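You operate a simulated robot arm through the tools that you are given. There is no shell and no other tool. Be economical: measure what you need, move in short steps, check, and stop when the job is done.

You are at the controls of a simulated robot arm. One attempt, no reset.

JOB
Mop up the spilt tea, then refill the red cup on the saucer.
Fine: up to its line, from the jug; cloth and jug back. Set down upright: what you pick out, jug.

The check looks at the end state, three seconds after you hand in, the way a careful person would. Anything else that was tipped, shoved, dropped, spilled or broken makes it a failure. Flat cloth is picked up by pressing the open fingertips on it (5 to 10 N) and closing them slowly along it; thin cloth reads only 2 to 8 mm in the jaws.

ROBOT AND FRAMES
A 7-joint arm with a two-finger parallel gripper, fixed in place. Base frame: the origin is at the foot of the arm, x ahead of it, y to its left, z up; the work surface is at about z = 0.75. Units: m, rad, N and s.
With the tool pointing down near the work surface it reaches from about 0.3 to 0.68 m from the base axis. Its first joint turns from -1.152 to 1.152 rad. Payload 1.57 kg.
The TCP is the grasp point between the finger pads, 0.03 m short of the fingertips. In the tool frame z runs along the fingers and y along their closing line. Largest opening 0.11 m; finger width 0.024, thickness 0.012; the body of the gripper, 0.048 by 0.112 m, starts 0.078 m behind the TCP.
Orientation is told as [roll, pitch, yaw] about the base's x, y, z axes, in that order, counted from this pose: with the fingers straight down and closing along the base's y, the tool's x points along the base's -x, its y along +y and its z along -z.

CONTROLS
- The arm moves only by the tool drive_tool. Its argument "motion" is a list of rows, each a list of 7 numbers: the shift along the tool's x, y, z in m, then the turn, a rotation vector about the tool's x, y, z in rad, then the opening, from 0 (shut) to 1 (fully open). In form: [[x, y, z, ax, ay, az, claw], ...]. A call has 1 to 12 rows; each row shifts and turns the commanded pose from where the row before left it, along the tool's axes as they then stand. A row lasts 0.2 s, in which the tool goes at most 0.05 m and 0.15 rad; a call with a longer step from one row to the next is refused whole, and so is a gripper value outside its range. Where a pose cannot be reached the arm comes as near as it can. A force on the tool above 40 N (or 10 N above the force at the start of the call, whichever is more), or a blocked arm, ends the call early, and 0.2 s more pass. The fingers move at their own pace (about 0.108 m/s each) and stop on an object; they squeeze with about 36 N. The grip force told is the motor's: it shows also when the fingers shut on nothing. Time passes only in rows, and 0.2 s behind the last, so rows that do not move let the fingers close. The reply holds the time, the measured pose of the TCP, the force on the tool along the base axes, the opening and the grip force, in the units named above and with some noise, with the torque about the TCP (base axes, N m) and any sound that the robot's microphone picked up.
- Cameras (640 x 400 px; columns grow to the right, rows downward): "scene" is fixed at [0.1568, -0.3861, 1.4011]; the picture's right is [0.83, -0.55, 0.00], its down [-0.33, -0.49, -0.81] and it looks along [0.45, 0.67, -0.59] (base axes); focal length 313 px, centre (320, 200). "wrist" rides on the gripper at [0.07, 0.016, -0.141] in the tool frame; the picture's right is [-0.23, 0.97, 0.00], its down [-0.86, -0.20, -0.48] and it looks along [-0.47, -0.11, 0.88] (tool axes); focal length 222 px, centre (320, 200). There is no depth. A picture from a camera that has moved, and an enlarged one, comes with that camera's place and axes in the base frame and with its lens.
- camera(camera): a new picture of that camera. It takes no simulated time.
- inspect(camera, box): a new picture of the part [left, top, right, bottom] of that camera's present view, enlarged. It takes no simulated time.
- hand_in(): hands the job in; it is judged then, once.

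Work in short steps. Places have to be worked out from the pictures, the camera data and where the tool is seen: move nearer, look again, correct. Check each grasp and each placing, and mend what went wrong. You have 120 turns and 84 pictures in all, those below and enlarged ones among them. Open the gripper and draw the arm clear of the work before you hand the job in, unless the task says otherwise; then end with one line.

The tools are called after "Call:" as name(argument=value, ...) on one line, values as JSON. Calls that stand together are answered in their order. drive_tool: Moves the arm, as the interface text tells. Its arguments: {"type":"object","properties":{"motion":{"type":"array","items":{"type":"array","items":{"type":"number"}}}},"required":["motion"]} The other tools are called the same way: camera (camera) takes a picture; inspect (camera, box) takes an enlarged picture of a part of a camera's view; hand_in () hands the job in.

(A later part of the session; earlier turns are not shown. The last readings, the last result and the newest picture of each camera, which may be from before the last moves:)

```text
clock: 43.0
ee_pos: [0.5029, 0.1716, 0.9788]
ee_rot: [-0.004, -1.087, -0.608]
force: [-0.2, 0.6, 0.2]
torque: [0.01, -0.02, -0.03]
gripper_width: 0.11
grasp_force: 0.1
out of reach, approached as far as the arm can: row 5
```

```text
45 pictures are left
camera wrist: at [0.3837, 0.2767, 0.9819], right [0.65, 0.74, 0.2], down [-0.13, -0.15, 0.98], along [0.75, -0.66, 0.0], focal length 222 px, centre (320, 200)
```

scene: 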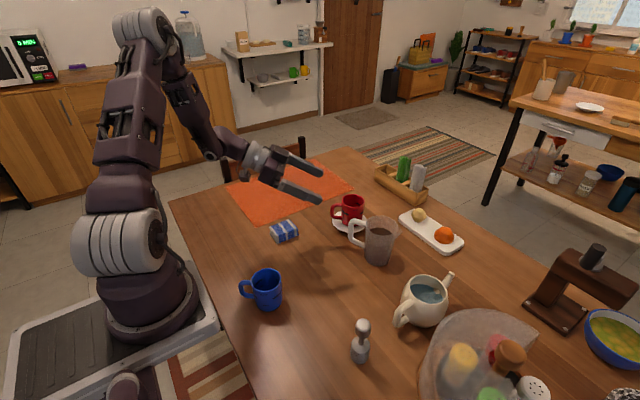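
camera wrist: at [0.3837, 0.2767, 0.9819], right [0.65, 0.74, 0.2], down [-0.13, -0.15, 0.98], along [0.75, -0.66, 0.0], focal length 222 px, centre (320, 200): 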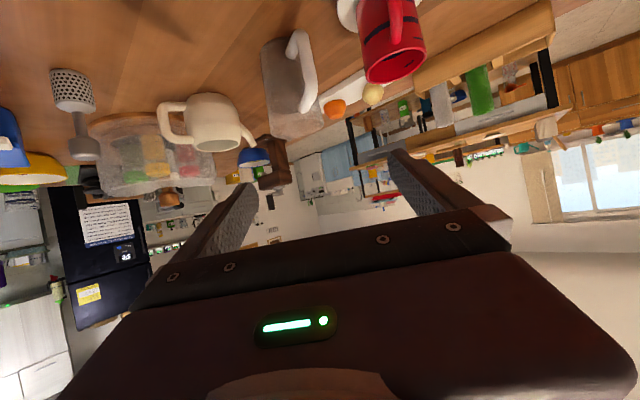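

The pitch settled at -1.087 rad (fingers 28° below horizontal), which suits a grip high on the jug body with the palm just over the handle. I move to a pre-grasp point about 0.12 m back along the finger line.

Call:
drive_tool(motion=[[0.013, -0.0125, 0.03, 0, 0, 0, 1], [0.013, -0.0125, 0.03, 0, 0, 0, 1], [0.012, -0.0126, 0.03, 0, 0, 0, 1], [0, 0, 0, 0, 0, 0, 1]])

Call:
camera(camera="wrist")

Call:
inspect(camera="scene", box=[280, 150, 440, 280])

```text
clock: 44.0
ee_pos: [0.5044, 0.1714, 0.9788]
ee_rot: [-0.008, -1.087, -0.607]
force: [-0.8, 0.6, -0.4]
torque: [0.0, -0.04, 0.0]
gripper_width: 0.1097
grasp_force: 0.0
out of reach, approached as far as the arm can: row 1, 2, 3
```

```text
44 pictures are left
camera wrist: at [0.3838, 0.2767, 0.982], right [0.65, 0.74, 0.2], down [-0.13, -0.15, 0.98], along [0.75, -0.66, 0.0], focal length 222 px, centre (320, 200)
```

wrist: 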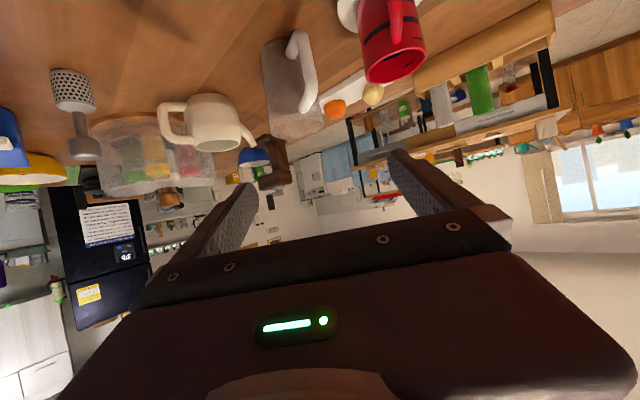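

```text
3.08 times, centred on (360, 215) of scene
camera zoom: at [0.1568, -0.3861, 1.4011], right [0.83, -0.55, 0.0], down [-0.33, -0.49, -0.81], along [0.45, 0.67, -0.59], focal length 963 px, centre (197, 154)
```

zoom: 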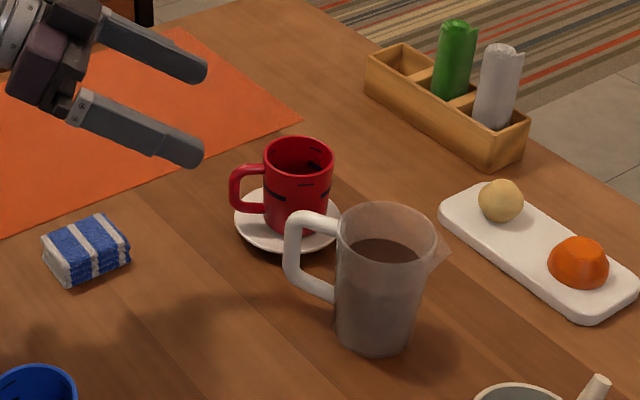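

The wrist was at a limit so nothing moved. I back the pitch off by 0.2 rad and then move toward the pre-grasp point.

Call:
drive_tool(motion=[[0, 0, 0, 0, 0.1, 0, 1], [0, 0, 0, 0, 0.1, 0, 1], [-0.001, -0.0126, 0.027, 0, 0, 0, 1], [-0.001, -0.0126, 0.027, 0, 0, 0, 1], [-0.001, -0.0126, 0.027, 0, 0, 0, 1], [0, 0, 0, 0, -0.1, 0, 1], [0, 0, 0, 0, -0.1, 0, 1], [0, 0, 0, 0, 0, 0, 1]])

```text
clock: 45.8
ee_pos: [0.5339, 0.1026, 0.9288]
ee_rot: [-0.005, -1.087, -0.609]
force: [0.0, 0.1, 0.6]
torque: [-0.02, -0.02, -0.01]
gripper_width: 0.1101
grasp_force: 0.1
```

Now at the pre-grasp line with the same pitch. I lower to z≈0.90 and look at the alignment with the jug.

Call:
drive_tool(motion=[[0.012, 0.0005, 0.007, 0, 0, 0, 1], [0.012, 0.0005, 0.007, 0, 0, 0, 1], [0, 0, 0, 0, 0, 0, 1]])

Call:
camera(camera="wrist")

Call:
inspect(camera="scene", box=[300, 170, 440, 280])

```text
clock: 46.5
ee_pos: [0.5358, 0.1013, 0.8999]
ee_rot: [-0.005, -1.09, -0.609]
force: [0.8, -0.3, 0.9]
torque: [0.01, -0.01, -0.01]
gripper_width: 0.11
grasp_force: 0.0
```

```text
42 pictures are left
camera wrist: at [0.4155, 0.2067, 0.9045], right [0.65, 0.74, 0.2], down [-0.13, -0.15, 0.98], along [0.75, -0.66, 0.0], focal length 222 px, centre (320, 200)
```

wrist: 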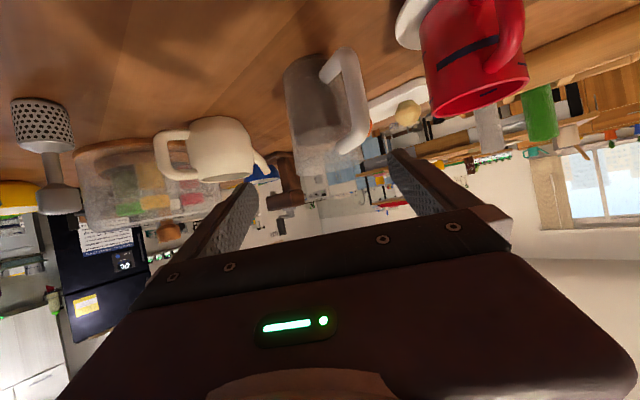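

```text
3.64 times, centred on (370, 225) of scene
camera zoom: at [0.1568, -0.3861, 1.4011], right [0.83, -0.55, 0.0], down [-0.33, -0.49, -0.81], along [0.45, 0.67, -0.59], focal length 1138 px, centre (138, 109)
```

zoom: 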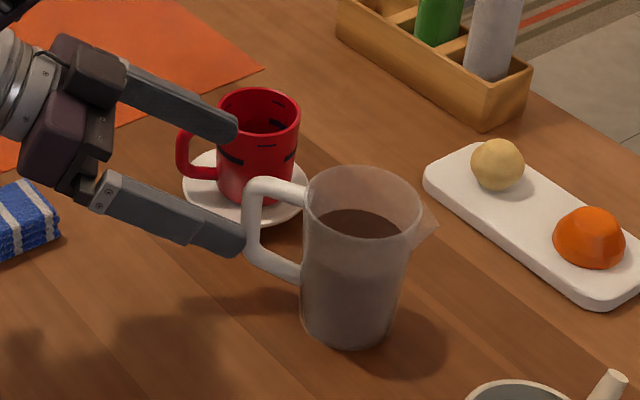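

I zoom the wrist view to check the lateral alignment of the jug between the fingers.

Call:
inspect(camera="wrist", box=[240, 30, 420, 220])

```text
2.11 times, centred on (330, 125) of wrist
camera zoom: at [0.4155, 0.2067, 0.9045], right [0.65, 0.74, 0.2], down [-0.13, -0.15, 0.98], along [0.75, -0.66, 0.0], focal length 468 px, centre (299, 358)
```

zoom: 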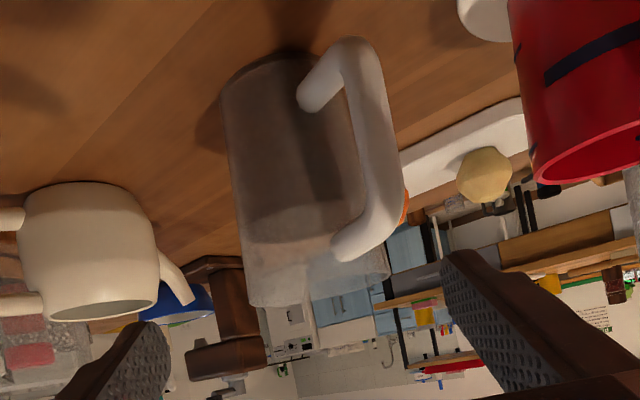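

The jug axis is about 5 mm to the tool's left of my line; I correct and advance 0.095 m along the finger line, fingers open, a few mm higher.

Call:
drive_tool(motion=[[-0.005, 0.0055, 0.01, 0, 0, 0, 1], [0, 0, 0.025, 0, 0, 0, 1], [0, 0, 0.025, 0, 0, 0, 1], [0, 0, 0.02, 0, 0, 0, 1], [0, 0, 0.015, 0, 0, 0, 1], [0, 0, 0, 0, 0, 0, 1]])

Call:
inspect(camera="wrist", box=[220, 0, 460, 240])

Call:
inspect(camera="scene", box=[310, 180, 430, 280])

```text
clock: 48.0
ee_pos: [0.6069, 0.0592, 0.8607]
ee_rot: [-0.008, -1.086, -0.608]
force: [-0.4, 0.1, 0.5]
torque: [-0.03, 0.0, 0.01]
gripper_width: 0.1099
grasp_force: 0.0
```

```text
1.67 times, centred on (340, 120) of wrist
camera zoom: at [0.4882, 0.1629, 0.8639], right [0.65, 0.74, 0.2], down [-0.13, -0.15, 0.98], along [0.75, -0.66, 0.0], focal length 370 px, centre (287, 333)
```

zoom: 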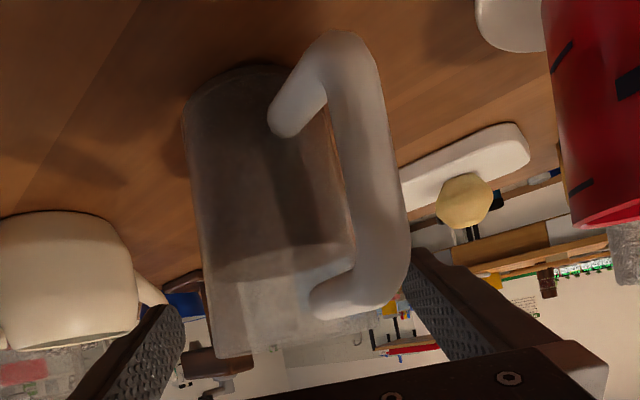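

```text
4.00 times, centred on (370, 230) of scene
camera zoom: at [0.1568, -0.3861, 1.4011], right [0.83, -0.55, 0.0], down [-0.33, -0.49, -0.81], along [0.45, 0.67, -0.59], focal length 1252 px, centre (120, 80)
```

zoom: 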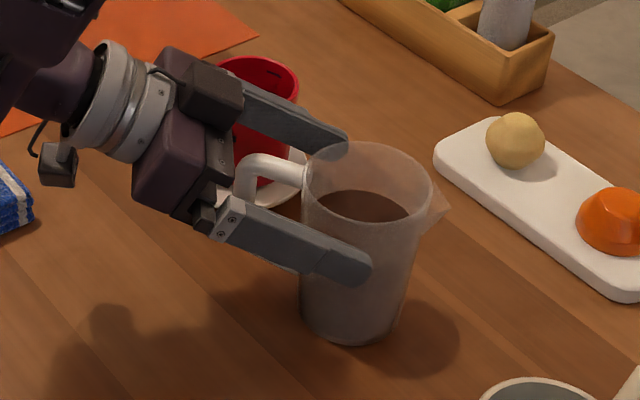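

The handle lies close to the left finger's closing line, so I rotate the tool 10° about the jug's axis toward the handle to give it more room.

Call:
drive_tool(motion=[[0, 0.003, 0, 0.075, 0, 0.0395, 1], [0, 0.003, 0.0005, 0.075, 0, 0.0395, 1], [0, 0, 0, 0, 0, 0, 1]])

Call:
inspect(camera="wrist", box=[220, 0, 460, 240])

```text
clock: 48.8
ee_pos: [0.6111, 0.0613, 0.8594]
ee_rot: [-0.007, -1.087, -0.776]
force: [-0.7, 0.2, 0.8]
torque: [0.01, 0.01, 0.01]
gripper_width: 0.1098
grasp_force: 0.0
```

```text
1.67 times, centred on (340, 120) of wrist
camera zoom: at [0.5118, 0.1859, 0.8639], right [0.76, 0.62, 0.2], down [-0.16, -0.12, 0.98], along [0.63, -0.78, 0.0], focal length 370 px, centre (287, 333)
```

zoom: 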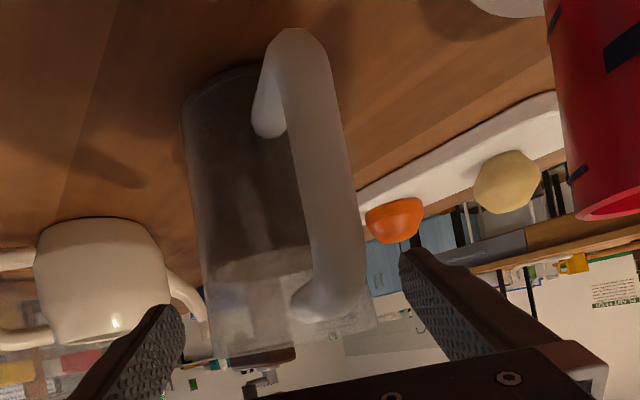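

The handle now sits well between the fingers. I advance the last 24 mm.

Call:
drive_tool(motion=[[0, 0.001, 0.008, 0, 0, 0, 1], [0, 0, 0.008, 0, 0, 0, 1], [0, 0, 0.008, 0, 0, 0, 1], [0, 0, 0, 0, 0, 0, 1]])

Call:
inspect(camera="scene", box=[310, 180, 430, 280])

Call:
inspect(camera="wrist", box=[220, 0, 460, 240])

```text
clock: 49.8
ee_pos: [0.6294, 0.0481, 0.8492]
ee_rot: [-0.007, -1.086, -0.775]
force: [-0.5, 0.0, 0.3]
torque: [0.01, 0.0, 0.01]
gripper_width: 0.11
grasp_force: 0.0
```

```text
4.00 times, centred on (370, 230) of scene
camera zoom: at [0.1568, -0.3861, 1.4011], right [0.83, -0.55, 0.0], down [-0.33, -0.49, -0.81], along [0.45, 0.67, -0.59], focal length 1252 px, centre (120, 80)
```

zoom: 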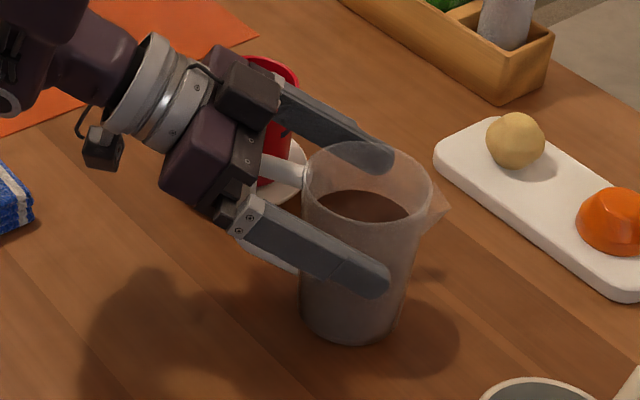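

```text
1.67 times, centred on (340, 120) of wrist
camera zoom: at [0.5284, 0.171, 0.8524], right [0.76, 0.62, 0.2], down [-0.16, -0.12, 0.98], along [0.63, -0.78, 0.0], focal length 370 px, centre (287, 333)
```

zoom: 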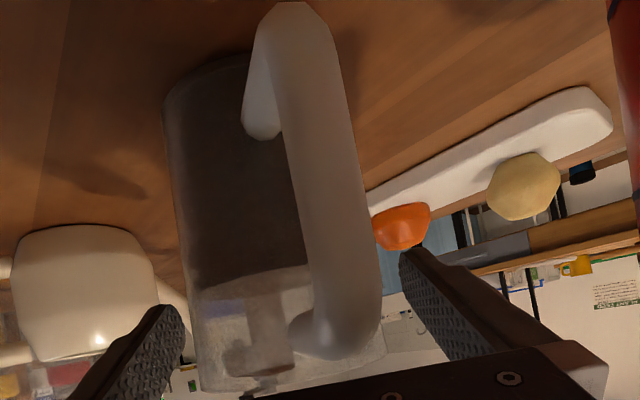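

Fingers are either side of the jug body and no contact force. I close slowly.

Call:
drive_tool(motion=[[0, 0, 0, 0, 0, 0, 0.9], [0, 0, 0, 0, 0, 0, 0.83], [0, 0, 0, 0, 0, 0, 0.78], [0, 0, 0, 0, 0, 0, 0.73], [0, 0, 0, 0, 0, 0, 0.65], [0, 0, 0, 0, 0, 0, 0.5], [0, 0, 0, 0, 0, 0, 0.5]])

Call:
inspect(camera="scene", box=[310, 180, 430, 280])

```text
clock: 51.4
ee_pos: [0.6288, 0.0477, 0.8489]
ee_rot: [-0.004, -1.087, -0.779]
force: [-2.8, 0.3, 2.3]
torque: [0.16, 0.03, 0.08]
gripper_width: 0.0779
grasp_force: 36.3
```

```text
4.00 times, centred on (370, 230) of scene
camera zoom: at [0.1567, -0.3861, 1.4011], right [0.83, -0.55, 0.0], down [-0.33, -0.49, -0.81], along [0.45, 0.67, -0.59], focal length 1252 px, centre (120, 80)
```

zoom: 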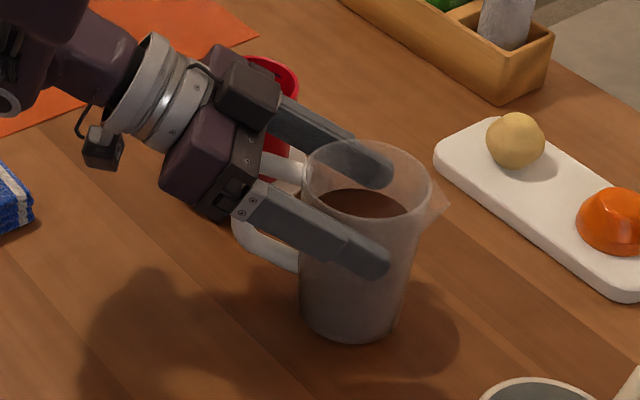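

Gripped at 78 mm; home TCP pose is (0.629, 0.048, 0.849), yaw -0.777, pitch -1.087. I lift 2 cm and check that it hangs firmly.

Call:
drive_tool(motion=[[-0.0044, 0, -0.0023, 0, 0, 0, 0.5], [-0.0066, 0, -0.0035, 0, 0, 0, 0.5], [-0.0066, 0, -0.0035, 0, 0, 0, 0.5], [0, 0, 0, 0, 0, 0, 0.5], [0, 0, 0, 0, 0, 0, 0.5]])

Call:
inspect(camera="scene", box=[310, 180, 430, 280])

```text
clock: 52.5
ee_pos: [0.6283, 0.0476, 0.8701]
ee_rot: [-0.009, -1.086, -0.776]
force: [-1.4, -1.2, -4.1]
torque: [-0.02, 0.01, -0.03]
gripper_width: 0.0766
grasp_force: 35.8
```

```text
4.00 times, centred on (370, 230) of scene
camera zoom: at [0.1569, -0.3861, 1.4011], right [0.83, -0.55, 0.0], down [-0.33, -0.49, -0.81], along [0.45, 0.67, -0.59], focal length 1252 px, centre (120, 80)
```

zoom: 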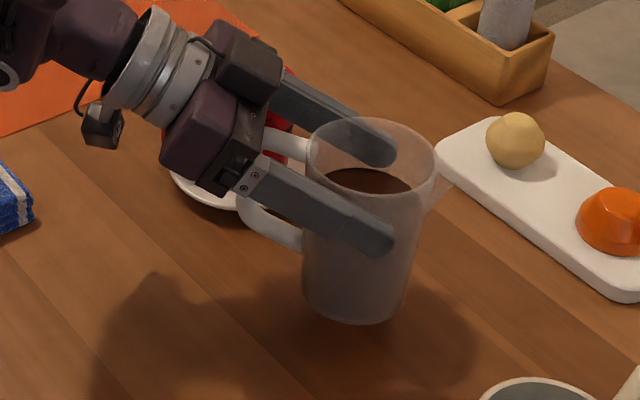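

Lifted and steady, about 4 N. I raise it 13 cm with a slight forward tip (0.15 rad, far below pouring) to stay clear of the wrist limit.

Call:
drive_tool(motion=[[-0.0133, 0, -0.007, 0, 0, 0, 0.5], [-0.0133, 0, -0.007, 0, 0, 0, 0.5], [0, 0, 0, 0, 0.05, 0, 0.5], [0, 0, 0, 0, 0.05, 0, 0.5], [0, 0, 0, 0, 0.05, 0, 0.5], [-0.0161, 0, -0.0118, 0, 0, 0, 0.5], [-0.0161, 0, -0.0118, 0, 0, 0, 0.5], [-0.0161, 0, -0.0118, 0, 0, 0, 0.5], [-0.0161, 0, -0.0118, 0, 0, 0, 0.5], [-0.0161, 0, -0.0118, 0, 0, 0, 0.5], [0, 0, 0, 0, 0, 0, 0.5]])

Call:
inspect(camera="scene", box=[290, 130, 450, 270])

```text
clock: 55.0
ee_pos: [0.6295, 0.0471, 1.0009]
ee_rot: [-0.004, -0.937, -0.778]
force: [0.1, 0.6, -3.4]
torque: [-0.04, 0.01, 0.03]
gripper_width: 0.0766
grasp_force: 35.9
```

```text
2.86 times, centred on (370, 200) of scene
camera zoom: at [0.1569, -0.3861, 1.4011], right [0.83, -0.55, 0.0], down [-0.33, -0.49, -0.81], along [0.45, 0.67, -0.59], focal length 894 px, centre (177, 200)
```

zoom: 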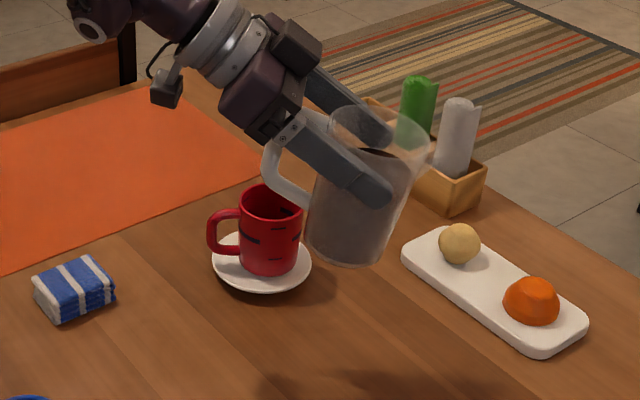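

Stable. I carry the jug smoothly over to the far side of the cup, toward (0.612, 0.2425) at z = 1.0.

Call:
drive_tool(motion=[[0.0035, 0.0051, -0.0048, 0, 0, 0, 0.5], [0.0071, 0.0102, -0.0096, 0, 0, 0, 0.5], [0.0106, 0.0153, -0.0145, 0, 0, 0, 0.5], [0.0115, 0.0166, -0.0157, 0, 0, 0, 0.5], [0.0115, 0.0166, -0.0157, 0, 0, 0, 0.5], [0.0115, 0.0166, -0.0157, 0, 0, 0, 0.5], [0.0115, 0.0166, -0.0157, 0, 0, 0, 0.5], [0.0106, 0.0153, -0.0145, 0, 0, 0, 0.5], [0.0071, 0.0102, -0.0096, 0, 0, 0, 0.5], [0.0035, 0.0051, -0.0048, 0, 0, 0, 0.5], [0, 0, 0, 0, 0, 0, 0.5]])

Call:
inspect(camera="scene", box=[270, 120, 430, 260])

```text
clock: 57.4
ee_pos: [0.6133, 0.2433, 0.9998]
ee_rot: [-0.005, -0.939, -0.779]
force: [0.4, 1.0, -4.1]
torque: [-0.05, -0.02, 0.0]
gripper_width: 0.0765
grasp_force: 36.5
```

```text
2.86 times, centred on (350, 190) of scene
camera zoom: at [0.1569, -0.3861, 1.4011], right [0.83, -0.55, 0.0], down [-0.33, -0.49, -0.81], along [0.45, 0.67, -0.59], focal length 894 px, centre (234, 229)
```

zoom: 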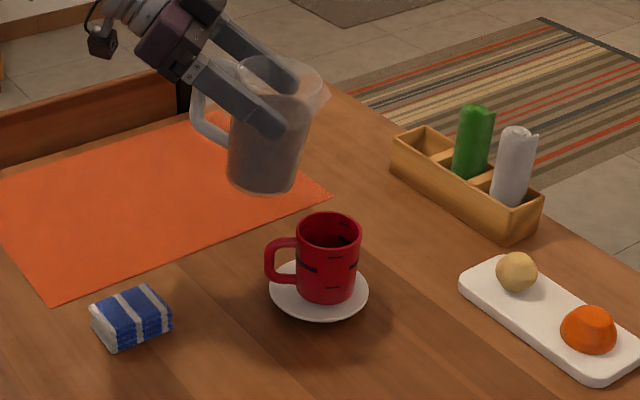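

The lip is computed and seen at (0.655, 0.193), directly over the cup's centre. I tip to about 26° (short of pouring), then lower 7 cm.

Call:
drive_tool(motion=[[0, 0, 0, 0, 0.06, 0, 0.5], [0, 0, 0, 0, 0.06, 0, 0.5], [0, 0, 0, 0, 0.06, 0, 0.5], [0, 0, 0, 0, 0.06, 0, 0.5], [0, 0, 0, 0, 0.06, 0, 0.5], [0.006, 0, 0.008, 0, 0, 0, 0.5], [0.0104, 0, 0.014, 0, 0, 0, 0.5], [0.0104, 0, 0.014, 0, 0, 0, 0.5], [0.0104, 0, 0.014, 0, 0, 0, 0.5], [0.0045, 0, 0.006, 0, 0, 0, 0.5], [0, 0, 0, 0, 0, 0, 0.5]])

Call:
inspect(camera="scene", box=[300, 150, 420, 250])

```text
clock: 59.8
ee_pos: [0.612, 0.2446, 0.9292]
ee_rot: [-0.003, -0.638, -0.78]
force: [0.8, -1.3, -3.6]
torque: [-0.06, -0.08, 0.01]
gripper_width: 0.0766
grasp_force: 36.1
```

```text
4.00 times, centred on (360, 200) of scene
camera zoom: at [0.1569, -0.3861, 1.4011], right [0.83, -0.55, 0.0], down [-0.33, -0.49, -0.81], along [0.45, 0.67, -0.59], focal length 1252 px, centre (160, 200)
```

zoom: 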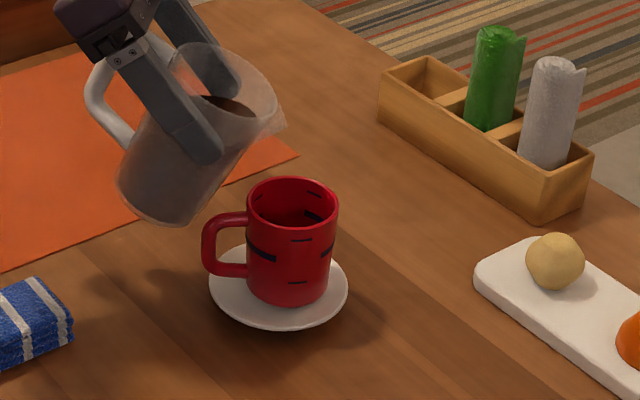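

Lip is poised above the cup. I tip on in small increments to find the pour onset.

Call:
drive_tool(motion=[[0, 0, 0, 0, 0.04, 0, 0.5], [0, 0, 0, 0, 0.04, 0, 0.5], [0, 0, 0, 0, 0, 0, 0.5]])

Call:
inspect(camera="scene", box=[320, 150, 400, 230])

```text
clock: 60.5
ee_pos: [0.6119, 0.2429, 0.9309]
ee_rot: [-0.002, -0.558, -0.781]
force: [-0.2, 0.7, -5.1]
torque: [-0.09, -0.07, 0.03]
gripper_width: 0.0764
grasp_force: 35.3
```

```text
5.00 times, centred on (360, 190) of scene
camera zoom: at [0.1569, -0.3861, 1.4011], right [0.83, -0.55, 0.0], down [-0.33, -0.49, -0.81], along [0.45, 0.67, -0.59], focal length 1565 px, centre (120, 250)
```

zoom: 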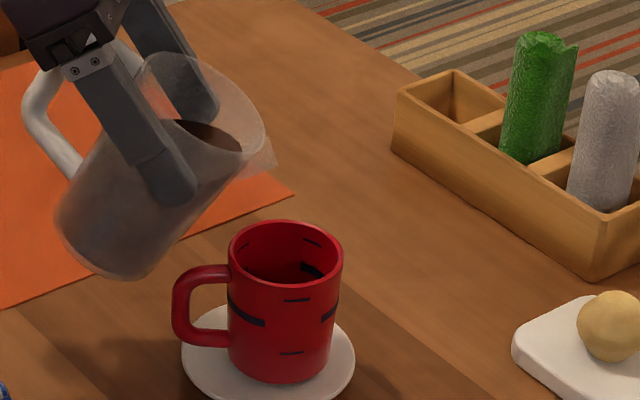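

No flow yet; the surface is nearly at the lip. I lower 1.5 cm and tip a little more.

Call:
drive_tool(motion=[[0.0079, 0, 0.0127, 0, 0, 0, 0.5], [0, 0, 0, 0, 0.03, 0, 0.5], [0, 0, 0, 0, 0.03, 0, 0.5], [0, 0, 0, 0, 0, 0, 0.5]])

Call:
inspect(camera="scene", box=[320, 150, 400, 230])

```text
clock: 61.5
ee_pos: [0.6115, 0.2434, 0.9149]
ee_rot: [-0.004, -0.497, -0.781]
force: [-0.3, 0.2, -4.3]
torque: [-0.13, -0.08, -0.05]
gripper_width: 0.0765
grasp_force: 36.0
```

```text
5.00 times, centred on (360, 190) of scene
camera zoom: at [0.1569, -0.3861, 1.4011], right [0.83, -0.55, 0.0], down [-0.33, -0.49, -0.81], along [0.45, 0.67, -0.59], focal length 1565 px, centre (120, 250)
```

zoom: 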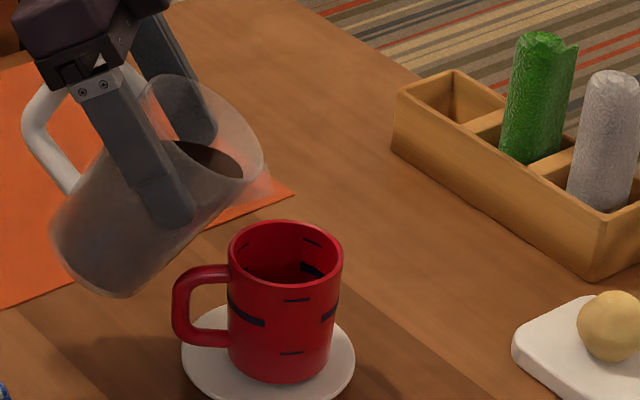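

Still nothing over the lip. I tip another 0.06 rad.

Call:
drive_tool(motion=[[0, 0, 0, 0, 0.03, 0, 0.5], [0, 0, 0, 0, 0.03, 0, 0.5], [0, 0, 0, 0, 0, 0, 0.5]])

Call:
inspect(camera="scene", box=[320, 150, 400, 230])

```text
clock: 62.4
ee_pos: [0.6132, 0.2429, 0.9144]
ee_rot: [-0.004, -0.436, -0.781]
force: [0.2, 0.5, -5.4]
torque: [-0.1, -0.07, -0.03]
gripper_width: 0.0764
grasp_force: 35.7
```

```text
5.00 times, centred on (360, 190) of scene
camera zoom: at [0.1569, -0.3861, 1.4011], right [0.83, -0.55, 0.0], down [-0.33, -0.49, -0.81], along [0.45, 0.67, -0.59], focal length 1565 px, centre (120, 250)
```

zoom: 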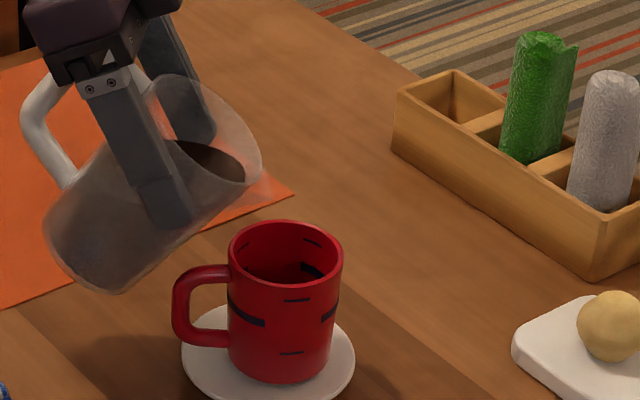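

Surface is near the rim edge. Another 0.06 rad in finer increments with a short wait.

Call:
drive_tool(motion=[[0, 0, 0, 0, 0.02, 0, 0.5], [0, 0, 0, 0, 0.02, 0, 0.5], [0, 0, 0, 0, 0.02, 0, 0.5], [0, 0, 0, 0, 0, 0, 0.5]])

Call:
inspect(camera="scene", box=[320, 150, 400, 230])

```text
clock: 63.4
ee_pos: [0.6123, 0.2437, 0.9146]
ee_rot: [-0.003, -0.376, -0.782]
force: [0.4, 0.2, -4.3]
torque: [-0.09, -0.07, 0.01]
gripper_width: 0.0767
grasp_force: 36.0
```

```text
5.00 times, centred on (360, 190) of scene
camera zoom: at [0.1569, -0.3861, 1.4011], right [0.83, -0.55, 0.0], down [-0.33, -0.49, -0.81], along [0.45, 0.67, -0.59], focal length 1565 px, centre (120, 250)
```

zoom: 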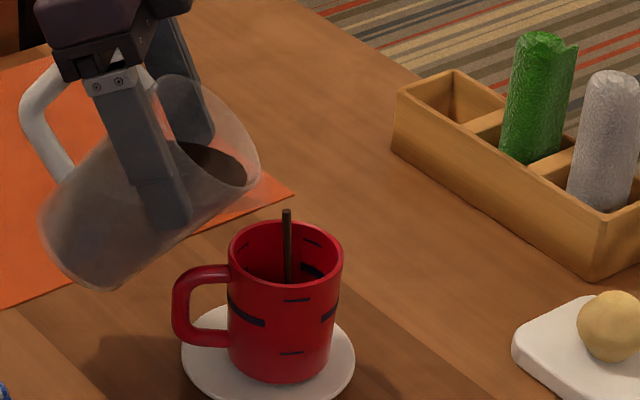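

A thin stream is falling right into the middle of the cup. I hold this tilt and watch the level.

Call:
drive_tool(motion=[[0, 0, 0, 0, 0, 0, 0.5], [0, 0, 0, 0, 0, 0, 0.5]])

Call:
inspect(camera="scene", box=[340, 185, 380, 215])

```text
clock: 64.0
ee_pos: [0.613, 0.2425, 0.9146]
ee_rot: [-0.005, -0.376, -0.783]
force: [0.4, -0.5, -4.1]
torque: [-0.13, -0.05, 0.01]
gripper_width: 0.0763
grasp_force: 35.7
```

```text
13.33 times, centred on (360, 200) of scene
camera zoom: at [0.1569, -0.3861, 1.4011], right [0.83, -0.55, 0.0], down [-0.33, -0.49, -0.81], along [0.45, 0.67, -0.59], focal length 4173 px, centre (-213, 200)
```

zoom: 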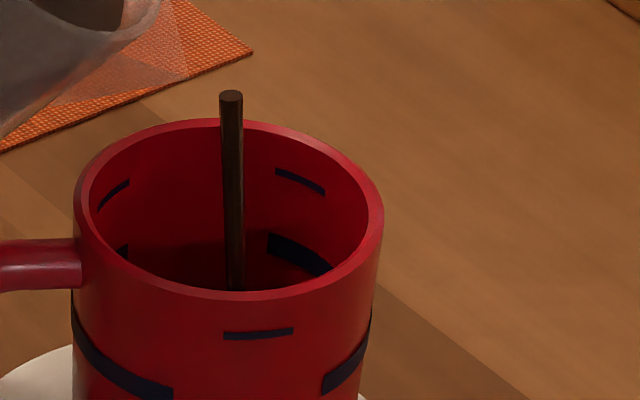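

Stream centred; the bold line is visible on the inner wall and the surface is still well below it. I hold one more second.

Call:
drive_tool(motion=[[0, 0, 0, 0, 0, 0, 0.5], [0, 0, 0, 0, 0, 0, 0.5], [0, 0, 0, 0, 0, 0, 0.5], [0, 0, 0, 0, 0, 0, 0.5]])

Call:
inspect(camera="scene", box=[340, 185, 380, 215])

```text
clock: 65.0
ee_pos: [0.6124, 0.2434, 0.9158]
ee_rot: [-0.003, -0.377, -0.782]
force: [1.1, -1.2, -4.8]
torque: [-0.1, -0.11, -0.01]
gripper_width: 0.0762
grasp_force: 36.3
```

```text
13.33 times, centred on (360, 200) of scene
camera zoom: at [0.1569, -0.3861, 1.4011], right [0.83, -0.55, 0.0], down [-0.33, -0.49, -0.81], along [0.45, 0.67, -0.59], focal length 4173 px, centre (-213, 200)
```

zoom: 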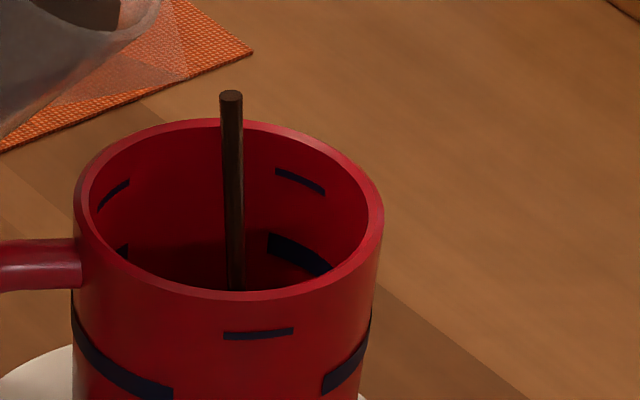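

Flow is slow. I tip 0.02 more and hold about a second.

Call:
drive_tool(motion=[[0, 0, 0, 0, 0.02, 0, 0.5], [0, 0, 0, 0, 0, 0, 0.5], [0, 0, 0, 0, 0, 0, 0.5], [0, 0, 0, 0, 0, 0, 0.5], [0, 0, 0, 0, 0, 0, 0.5]])

Call:
inspect(camera="scene", box=[340, 185, 380, 215])

```text
clock: 66.2
ee_pos: [0.6122, 0.2425, 0.9151]
ee_rot: [-0.004, -0.355, -0.781]
force: [0.2, 0.3, -3.4]
torque: [-0.1, -0.07, -0.02]
gripper_width: 0.0765
grasp_force: 35.8
```

```text
13.33 times, centred on (360, 200) of scene
camera zoom: at [0.1569, -0.3861, 1.4011], right [0.83, -0.55, 0.0], down [-0.33, -0.49, -0.81], along [0.45, 0.67, -0.59], focal length 4173 px, centre (-213, 200)
```

zoom: 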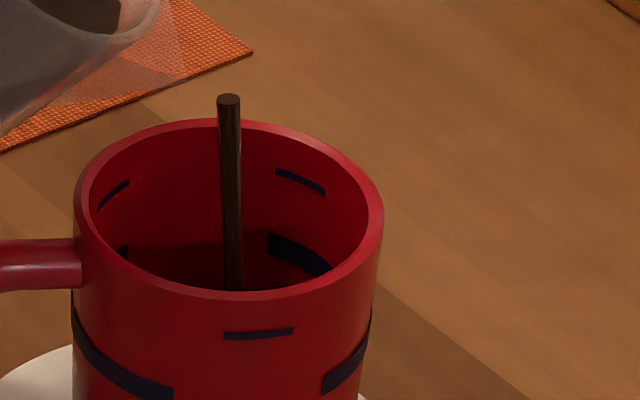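

By geometry roughly 350 ml per radian leaves the jug and about 80 ml is needed, so I tip another 0.08 rad gradually and hold.

Call:
drive_tool(motion=[[0, 0, 0, 0, 0.02, 0, 0.5], [0, 0, 0, 0, 0.02, 0, 0.5], [0, 0, 0, 0, 0, 0, 0.5], [0, 0, 0, 0, 0.02, 0, 0.5], [0, 0, 0, 0, 0.02, 0, 0.5], [0, 0, 0, 0, 0, 0, 0.5], [0, 0, 0, 0, 0, 0, 0.5], [0, 0, 0, 0, 0, 0, 0.5]])

Call:
inspect(camera="scene", box=[335, 175, 385, 215])

```text
clock: 68.0
ee_pos: [0.6126, 0.243, 0.915]
ee_rot: [-0.003, -0.275, -0.781]
force: [-0.2, -0.6, -3.7]
torque: [-0.07, -0.14, -0.02]
gripper_width: 0.0767
grasp_force: 36.1
```

```text
10.00 times, centred on (360, 195) of scene
camera zoom: at [0.1569, -0.3861, 1.4011], right [0.83, -0.55, 0.0], down [-0.33, -0.49, -0.81], along [0.45, 0.67, -0.59], focal length 3130 px, centre (-80, 250)
```

zoom: 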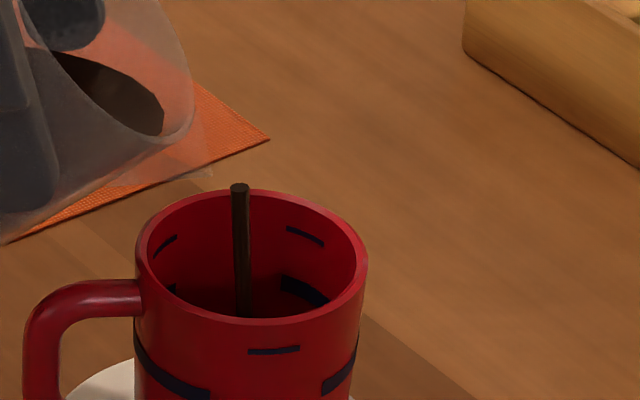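

Still a steady thin stream in the middle. I tip 0.06 more and hold.

Call:
drive_tool(motion=[[0, 0, 0, 0, 0.02, 0, 0.5], [0, 0, 0, 0, 0.02, 0, 0.5], [0, 0, 0, 0, 0.02, 0, 0.5], [0, 0, 0, 0, 0, 0, 0.5], [0, 0, 0, 0, 0, 0, 0.5], [0, 0, 0, 0, 0, 0, 0.5], [0, 0, 0, 0, 0, 0, 0.5]])

Call:
inspect(camera="scene", box=[340, 185, 380, 215])

```text
clock: 69.5
ee_pos: [0.6128, 0.2428, 0.9137]
ee_rot: [-0.004, -0.218, -0.781]
force: [1.2, -0.2, -3.0]
torque: [-0.13, -0.03, 0.03]
gripper_width: 0.0767
grasp_force: 36.4
```

```text
13.33 times, centred on (360, 200) of scene
camera zoom: at [0.1569, -0.3861, 1.4011], right [0.83, -0.55, 0.0], down [-0.33, -0.49, -0.81], along [0.45, 0.67, -0.59], focal length 4173 px, centre (-213, 200)
```

zoom: 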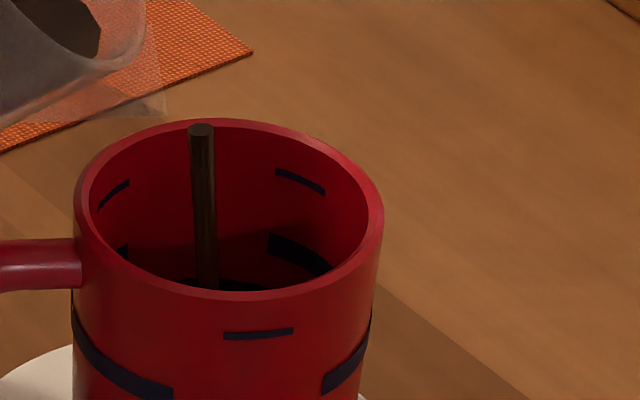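

The tea surface has come into view about 10 mm below the bold line. I nudge 4 mm forward and tip 0.04 rad more.

Call:
drive_tool(motion=[[-0.0039, 0, 0.0009, 0, 0.01, 0, 0.5], [0, 0, 0, 0, 0.015, 0, 0.5], [0, 0, 0, 0, 0.015, 0, 0.5], [0, 0, 0, 0, 0, 0, 0.5], [0, 0, 0, 0, 0, 0, 0.5], [0, 0, 0, 0, 0, 0, 0.5]])

Call:
inspect(camera="scene", box=[340, 185, 380, 215])

```text
clock: 71.0
ee_pos: [0.6158, 0.2404, 0.9158]
ee_rot: [-0.004, -0.177, -0.781]
force: [0.1, -0.3, -4.5]
torque: [-0.12, -0.09, -0.01]
gripper_width: 0.0767
grasp_force: 36.1
```

```text
13.33 times, centred on (360, 200) of scene
camera zoom: at [0.1569, -0.3861, 1.4011], right [0.83, -0.55, 0.0], down [-0.33, -0.49, -0.81], along [0.45, 0.67, -0.59], focal length 4173 px, centre (-213, 200)
```

zoom: 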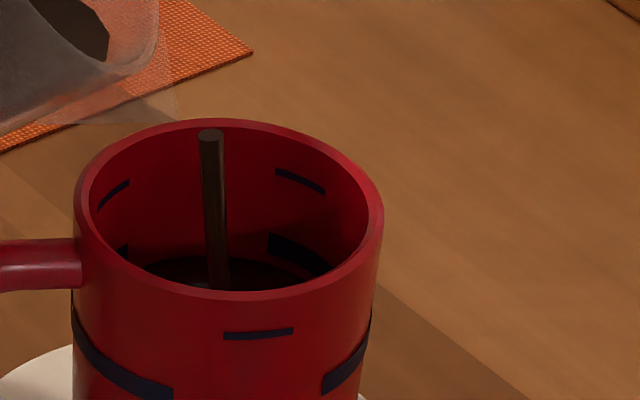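

Surface is now about 5 mm below the line's middle and rising ~4 mm/s. I hold 0.6 s and look.

Call:
drive_tool(motion=[[0, 0, 0, 0, 0, 0, 0.5], [0, 0, 0, 0, 0, 0, 0.5]])

Call:
inspect(camera="scene", box=[340, 185, 380, 215])

```text
clock: 71.5
ee_pos: [0.6152, 0.2417, 0.9161]
ee_rot: [-0.002, -0.177, -0.781]
force: [0.4, -0.2, -3.8]
torque: [-0.1, -0.05, 0.0]
gripper_width: 0.0763
grasp_force: 35.9
```

```text
13.33 times, centred on (360, 200) of scene
camera zoom: at [0.1569, -0.3861, 1.4011], right [0.83, -0.55, 0.0], down [-0.33, -0.49, -0.81], along [0.45, 0.67, -0.59], focal length 4173 px, centre (-213, 200)
```

zoom: 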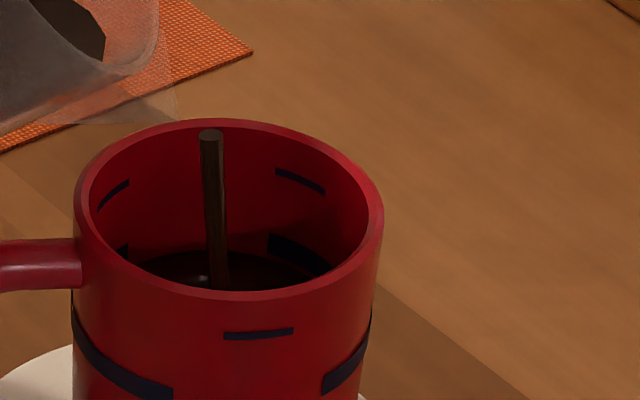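

About 3 mm to go. I hold one more row and then tip back promptly.

Call:
drive_tool(motion=[[0, 0, 0, 0, 0, 0, 0.5], [0, 0, 0, 0, 0, 0, 0.5], [0, 0, 0, 0, -0.05, 0, 0.5], [0, 0, 0, 0, -0.08, 0, 0.5], [0, 0, 0, 0, -0.08, 0, 0.5], [0, 0, 0, 0, 0, 0, 0.5]])

Call:
inspect(camera="scene", box=[340, 185, 380, 215])

```text
clock: 73.0
ee_pos: [0.6174, 0.2397, 0.9155]
ee_rot: [-0.003, -0.388, -0.783]
force: [-0.5, 0.5, -3.7]
torque: [-0.12, -0.09, -0.01]
gripper_width: 0.0765
grasp_force: 36.2
```

```text
13.33 times, centred on (360, 200) of scene
camera zoom: at [0.1569, -0.3861, 1.4011], right [0.83, -0.55, 0.0], down [-0.33, -0.49, -0.81], along [0.45, 0.67, -0.59], focal length 4173 px, centre (-213, 200)
```

zoom: 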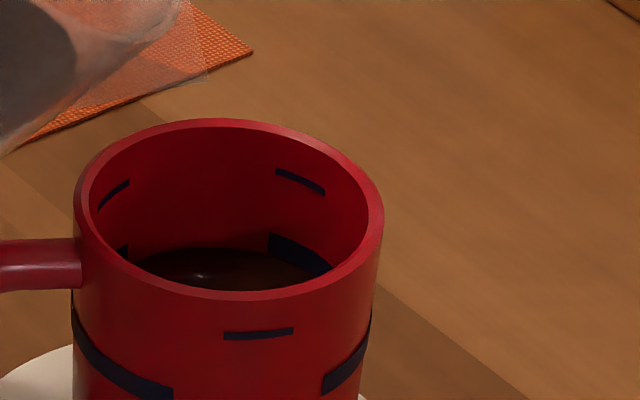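

Flow stopped cleanly; the surface is at the lower part of the bold line, 1–2 mm shy of its middle. I give one brief extra pulse.

Call:
drive_tool(motion=[[0, 0, 0, 0, 0.08, 0, 0.5], [0, 0, 0, 0, 0.08, 0, 0.5], [0, 0, 0, 0, 0.05, 0, 0.5], [0, 0, 0, 0, 0, 0, 0.5], [0, 0, 0, 0, -0.05, 0, 0.5], [0, 0, 0, 0, -0.08, 0, 0.5], [0, 0, 0, 0, -0.08, 0, 0.5], [0, 0, 0, 0, 0, 0, 0.5]])

Call:
inspect(camera="scene", box=[340, 185, 380, 215])

```text
clock: 74.8
ee_pos: [0.6151, 0.2411, 0.9137]
ee_rot: [-0.004, -0.387, -0.782]
force: [0.5, -0.5, -3.1]
torque: [-0.11, -0.05, -0.01]
gripper_width: 0.0764
grasp_force: 35.6
```

```text
13.33 times, centred on (360, 200) of scene
camera zoom: at [0.1569, -0.3861, 1.4011], right [0.83, -0.55, 0.0], down [-0.33, -0.49, -0.81], along [0.45, 0.67, -0.59], focal length 4173 px, centre (-213, 200)
```

zoom: 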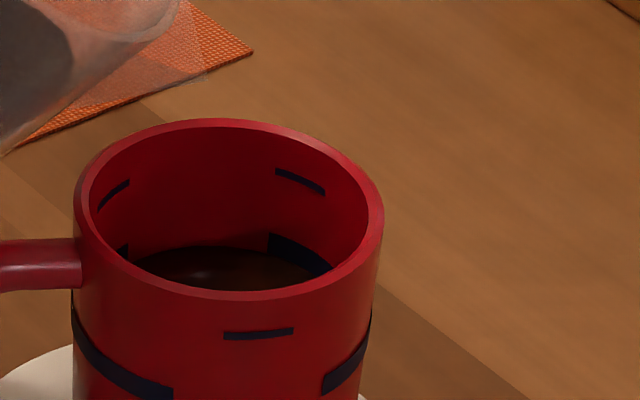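

Only a slight rise. One more pulse, 0.02 rad deeper and one row longer.

Call:
drive_tool(motion=[[0, 0, 0, 0, 0.08, 0, 0.5], [0, 0, 0, 0, 0.08, 0, 0.5], [0, 0, 0, 0, 0.07, 0, 0.5], [0, 0, 0, 0, 0, 0, 0.5], [0, 0, 0, 0, -0.07, 0, 0.5], [0, 0, 0, 0, -0.08, 0, 0.5], [0, 0, 0, 0, -0.08, 0, 0.5], [0, 0, 0, 0, 0, 0, 0.5]])

Call:
inspect(camera="scene", box=[340, 185, 380, 215])

```text
clock: 76.5
ee_pos: [0.615, 0.2407, 0.914]
ee_rot: [-0.004, -0.386, -0.783]
force: [0.6, -0.3, -3.0]
torque: [-0.07, -0.05, -0.02]
gripper_width: 0.0765
grasp_force: 36.2
```

```text
13.33 times, centred on (360, 200) of scene
camera zoom: at [0.1569, -0.3861, 1.4011], right [0.83, -0.55, 0.0], down [-0.33, -0.49, -0.81], along [0.45, 0.67, -0.59], focal length 4173 px, centre (-213, 200)
```

zoom: 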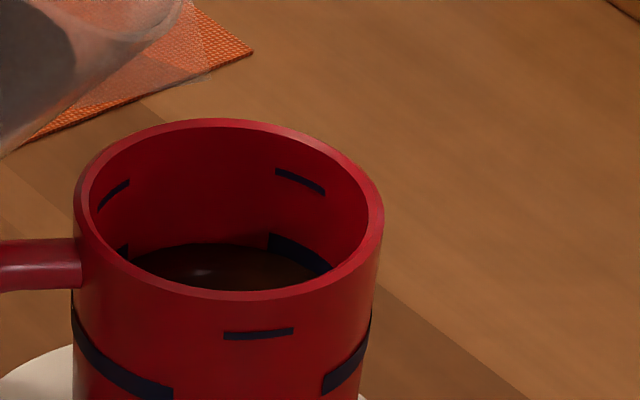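

The tea now stands about mid-band on the bold line. I raise the jug straight up, then tip it back upright.

Call:
drive_tool(motion=[[-0.004, 0, -0.0093, 0, 0, 0, 0.5], [-0.0075, 0, -0.0185, 0, 0, 0, 0.5], [-0.0075, 0, -0.0185, 0, 0, 0, 0.5], [-0.0075, 0, -0.0185, 0, 0, 0, 0.5], [-0.006, 0, -0.0148, 0, 0, 0, 0.5], [0, 0, 0, 0, -0.09, 0, 0.5], [0, 0, 0, 0, -0.09, 0, 0.5], [0, 0, 0, 0, -0.09, 0, 0.5], [0, 0, 0, 0, -0.09, 0, 0.5], [0, 0, 0, 0, -0.09, 0, 0.5], [0, 0, 0, 0, -0.1, 0, 0.5], [0, 0, 0, 0, 0, 0, 0.5]])

Call:
inspect(camera="scene", box=[270, 120, 430, 260])

```text
clock: 79.2
ee_pos: [0.6165, 0.2408, 1.0009]
ee_rot: [-0.004, -0.937, -0.779]
force: [1.2, 0.4, -4.0]
torque: [-0.08, -0.03, 0.02]
gripper_width: 0.0765
grasp_force: 35.7
```

```text
2.86 times, centred on (350, 190) of scene
camera zoom: at [0.1569, -0.3861, 1.4011], right [0.83, -0.55, 0.0], down [-0.33, -0.49, -0.81], along [0.45, 0.67, -0.59], focal length 894 px, centre (234, 229)
```

zoom: 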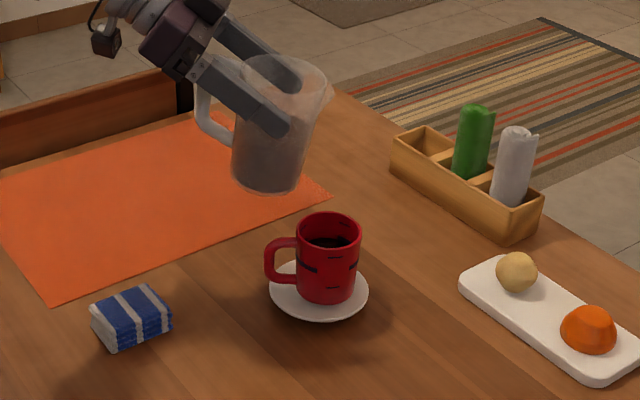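

No spills seen. I carry the jug back above its original spot along the same path.

Call:
drive_tool(motion=[[-0.0034, -0.0051, 0.0047, 0, 0, 0, 0.5], [-0.0069, -0.0102, 0.0093, 0, 0, 0, 0.5], [-0.0103, -0.0154, 0.014, 0, 0, 0, 0.5], [-0.0112, -0.0167, 0.0152, 0, 0, 0, 0.5], [-0.0112, -0.0167, 0.0152, 0, 0, 0, 0.5], [-0.0112, -0.0167, 0.0152, 0, 0, 0, 0.5], [-0.0112, -0.0167, 0.0152, 0, 0, 0, 0.5], [-0.0103, -0.0154, 0.014, 0, 0, 0, 0.5], [-0.0069, -0.0102, 0.0093, 0, 0, 0, 0.5], [-0.0034, -0.0051, 0.0047, 0, 0, 0, 0.5], [0, 0, 0, 0, 0, 0, 0.5]])

```text
clock: 81.5
ee_pos: [0.6271, 0.0478, 1.0005]
ee_rot: [-0.004, -0.935, -0.78]
force: [0.5, 0.1, -2.7]
torque: [-0.02, -0.01, -0.01]
gripper_width: 0.0766
grasp_force: 36.7
```

Above home. I lower 10 cm, level the jug (pitch back to -1.087), and pause at z≈0.87.

Call:
drive_tool(motion=[[0.0081, 0, 0.0059, 0, 0, 0, 0.5], [0.0161, 0, 0.0118, 0, 0, 0, 0.5], [0.0161, 0, 0.0118, 0, 0, 0, 0.5], [0.0161, 0, 0.0118, 0, 0, 0, 0.5], [0.0161, 0, 0.0118, 0, 0, 0, 0.5], [0.0081, 0, 0.0059, 0, -0.05, 0, 0.5], [0, 0, 0, 0, -0.05, 0, 0.5], [0, 0, 0, 0, -0.05, 0, 0.5], [0.0133, 0, 0.007, 0, 0, 0, 0.5], [0.0133, 0, 0.007, 0, 0, 0, 0.5], [0, 0, 0, 0, 0, 0, 0.5]])

Call:
inspect(camera="scene", box=[310, 180, 430, 280])

```text
clock: 84.0
ee_pos: [0.6368, 0.0463, 0.8877]
ee_rot: [-0.004, -1.086, -0.778]
force: [0.6, -1.0, -3.9]
torque: [-0.03, 0.02, -0.01]
gripper_width: 0.0763
grasp_force: 36.1
out of reach, approached as far as the arm can: row 7, 8
```

```text
4.00 times, centred on (370, 230) of scene
camera zoom: at [0.1569, -0.3861, 1.4011], right [0.83, -0.55, 0.0], down [-0.33, -0.49, -0.81], along [0.45, 0.67, -0.59], focal length 1252 px, centre (120, 80)
```

zoom: 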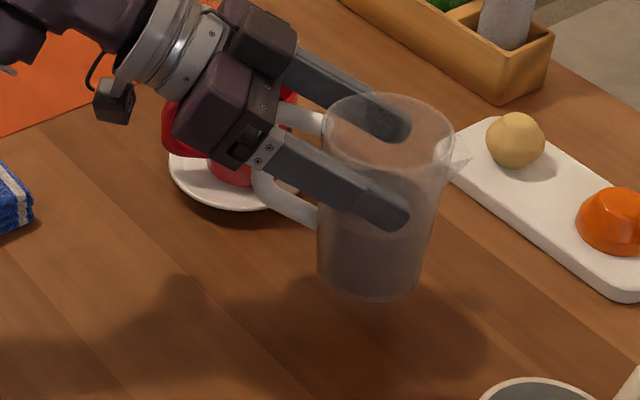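

Jug is upright, 8 mm off in x. I correct sideways and lower 2 cm.

Call:
drive_tool(motion=[[0.0032, -0.0044, -0.0061, 0, 0, 0, 0.5], [0.0088, 0, 0.0047, 0, 0, 0, 0.5], [0.0088, 0, 0.0047, 0, 0, 0, 0.5], [0.0044, 0, 0.0023, 0, 0, 0, 0.5], [0, 0, 0, 0, 0, 0, 0.5]])

Call:
inspect(camera="scene", box=[310, 180, 430, 280])

```text
clock: 85.2
ee_pos: [0.636, 0.0479, 0.8714]
ee_rot: [-0.006, -1.084, -0.776]
force: [0.2, 0.4, -3.5]
torque: [0.0, 0.01, 0.0]
gripper_width: 0.0764
grasp_force: 36.0
out of reach, approached as far as the arm can: row 1, 2
```

```text
4.00 times, centred on (370, 230) of scene
camera zoom: at [0.1569, -0.3861, 1.4011], right [0.83, -0.55, 0.0], down [-0.33, -0.49, -0.81], along [0.45, 0.67, -0.59], focal length 1252 px, centre (120, 80)
```

zoom: 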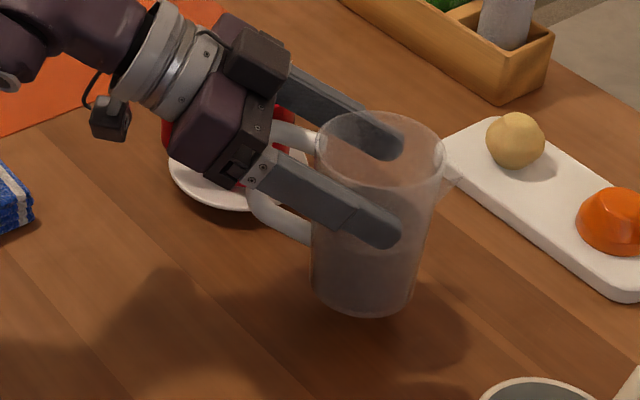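

Still 7 mm off in x; at this height the limit has relaxed, so I correct again and lower 1 cm.

Call:
drive_tool(motion=[[0.0044, 0, 0.0023, 0, 0, 0, 0.5], [0.0012, -0.0025, -0.0022, 0, 0, 0, 0.5], [0.0011, -0.0024, -0.0022, 0, 0, 0, 0.5], [0.0044, 0, 0.0023, 0, 0, 0, 0.5], [0, 0, 0, 0, 0, 0, 0.5]])

```text
clock: 86.3
ee_pos: [0.63, 0.048, 0.8632]
ee_rot: [-0.007, -1.086, -0.776]
force: [-0.7, 0.6, -3.4]
torque: [0.0, 0.0, 0.0]
gripper_width: 0.0763
grasp_force: 36.2
```

On the spot in x and y. I lower the last ~12 mm in small steps and watch for contact.

Call:
drive_tool(motion=[[0.0035, 0, 0.0019, 0, 0, 0, 0.5], [0.0035, 0, 0.0019, 0, 0, 0, 0.5], [0.0018, 0, 0.0009, 0, 0, 0, 0.5], [0, 0, 0, 0, 0, 0, 0.5]])

Call:
inspect(camera="scene", box=[310, 180, 430, 280])

```text
clock: 87.3
ee_pos: [0.6297, 0.0484, 0.8508]
ee_rot: [-0.007, -1.086, -0.777]
force: [-0.4, 0.0, -4.5]
torque: [-0.01, 0.01, -0.01]
gripper_width: 0.0765
grasp_force: 35.9
```

```text
4.00 times, centred on (370, 230) of scene
camera zoom: at [0.1569, -0.3861, 1.4011], right [0.83, -0.55, 0.0], down [-0.33, -0.49, -0.81], along [0.45, 0.67, -0.59], focal length 1252 px, centre (120, 80)
```

zoom: 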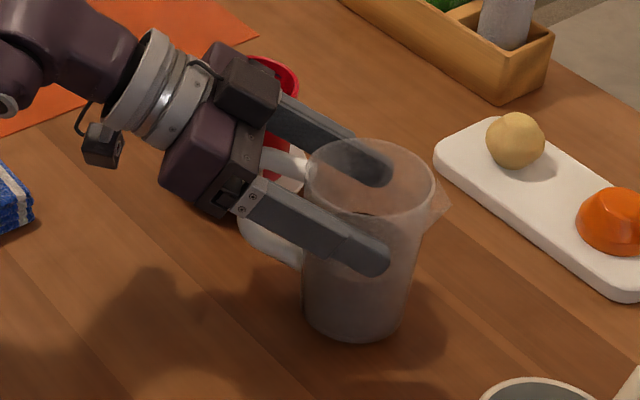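

The bottom is still ~5 mm above the table. I continue down in 1 mm steps.

Call:
drive_tool(motion=[[0.0018, 0, 0.0009, 0, 0, 0, 0.5], [0.0009, 0, 0.0005, 0, 0, 0, 0.5], [0.0009, 0, 0.0005, 0, 0, 0, 0.5], [0, 0, 0, 0, 0, 0, 0.5]])

```text
clock: 88.3
ee_pos: [0.6296, 0.047, 0.8489]
ee_rot: [-0.004, -1.091, -0.782]
force: [-5.6, -2.6, 20.8]
torque: [0.17, 0.04, 0.1]
gripper_width: 0.0766
grasp_force: 36.1
```

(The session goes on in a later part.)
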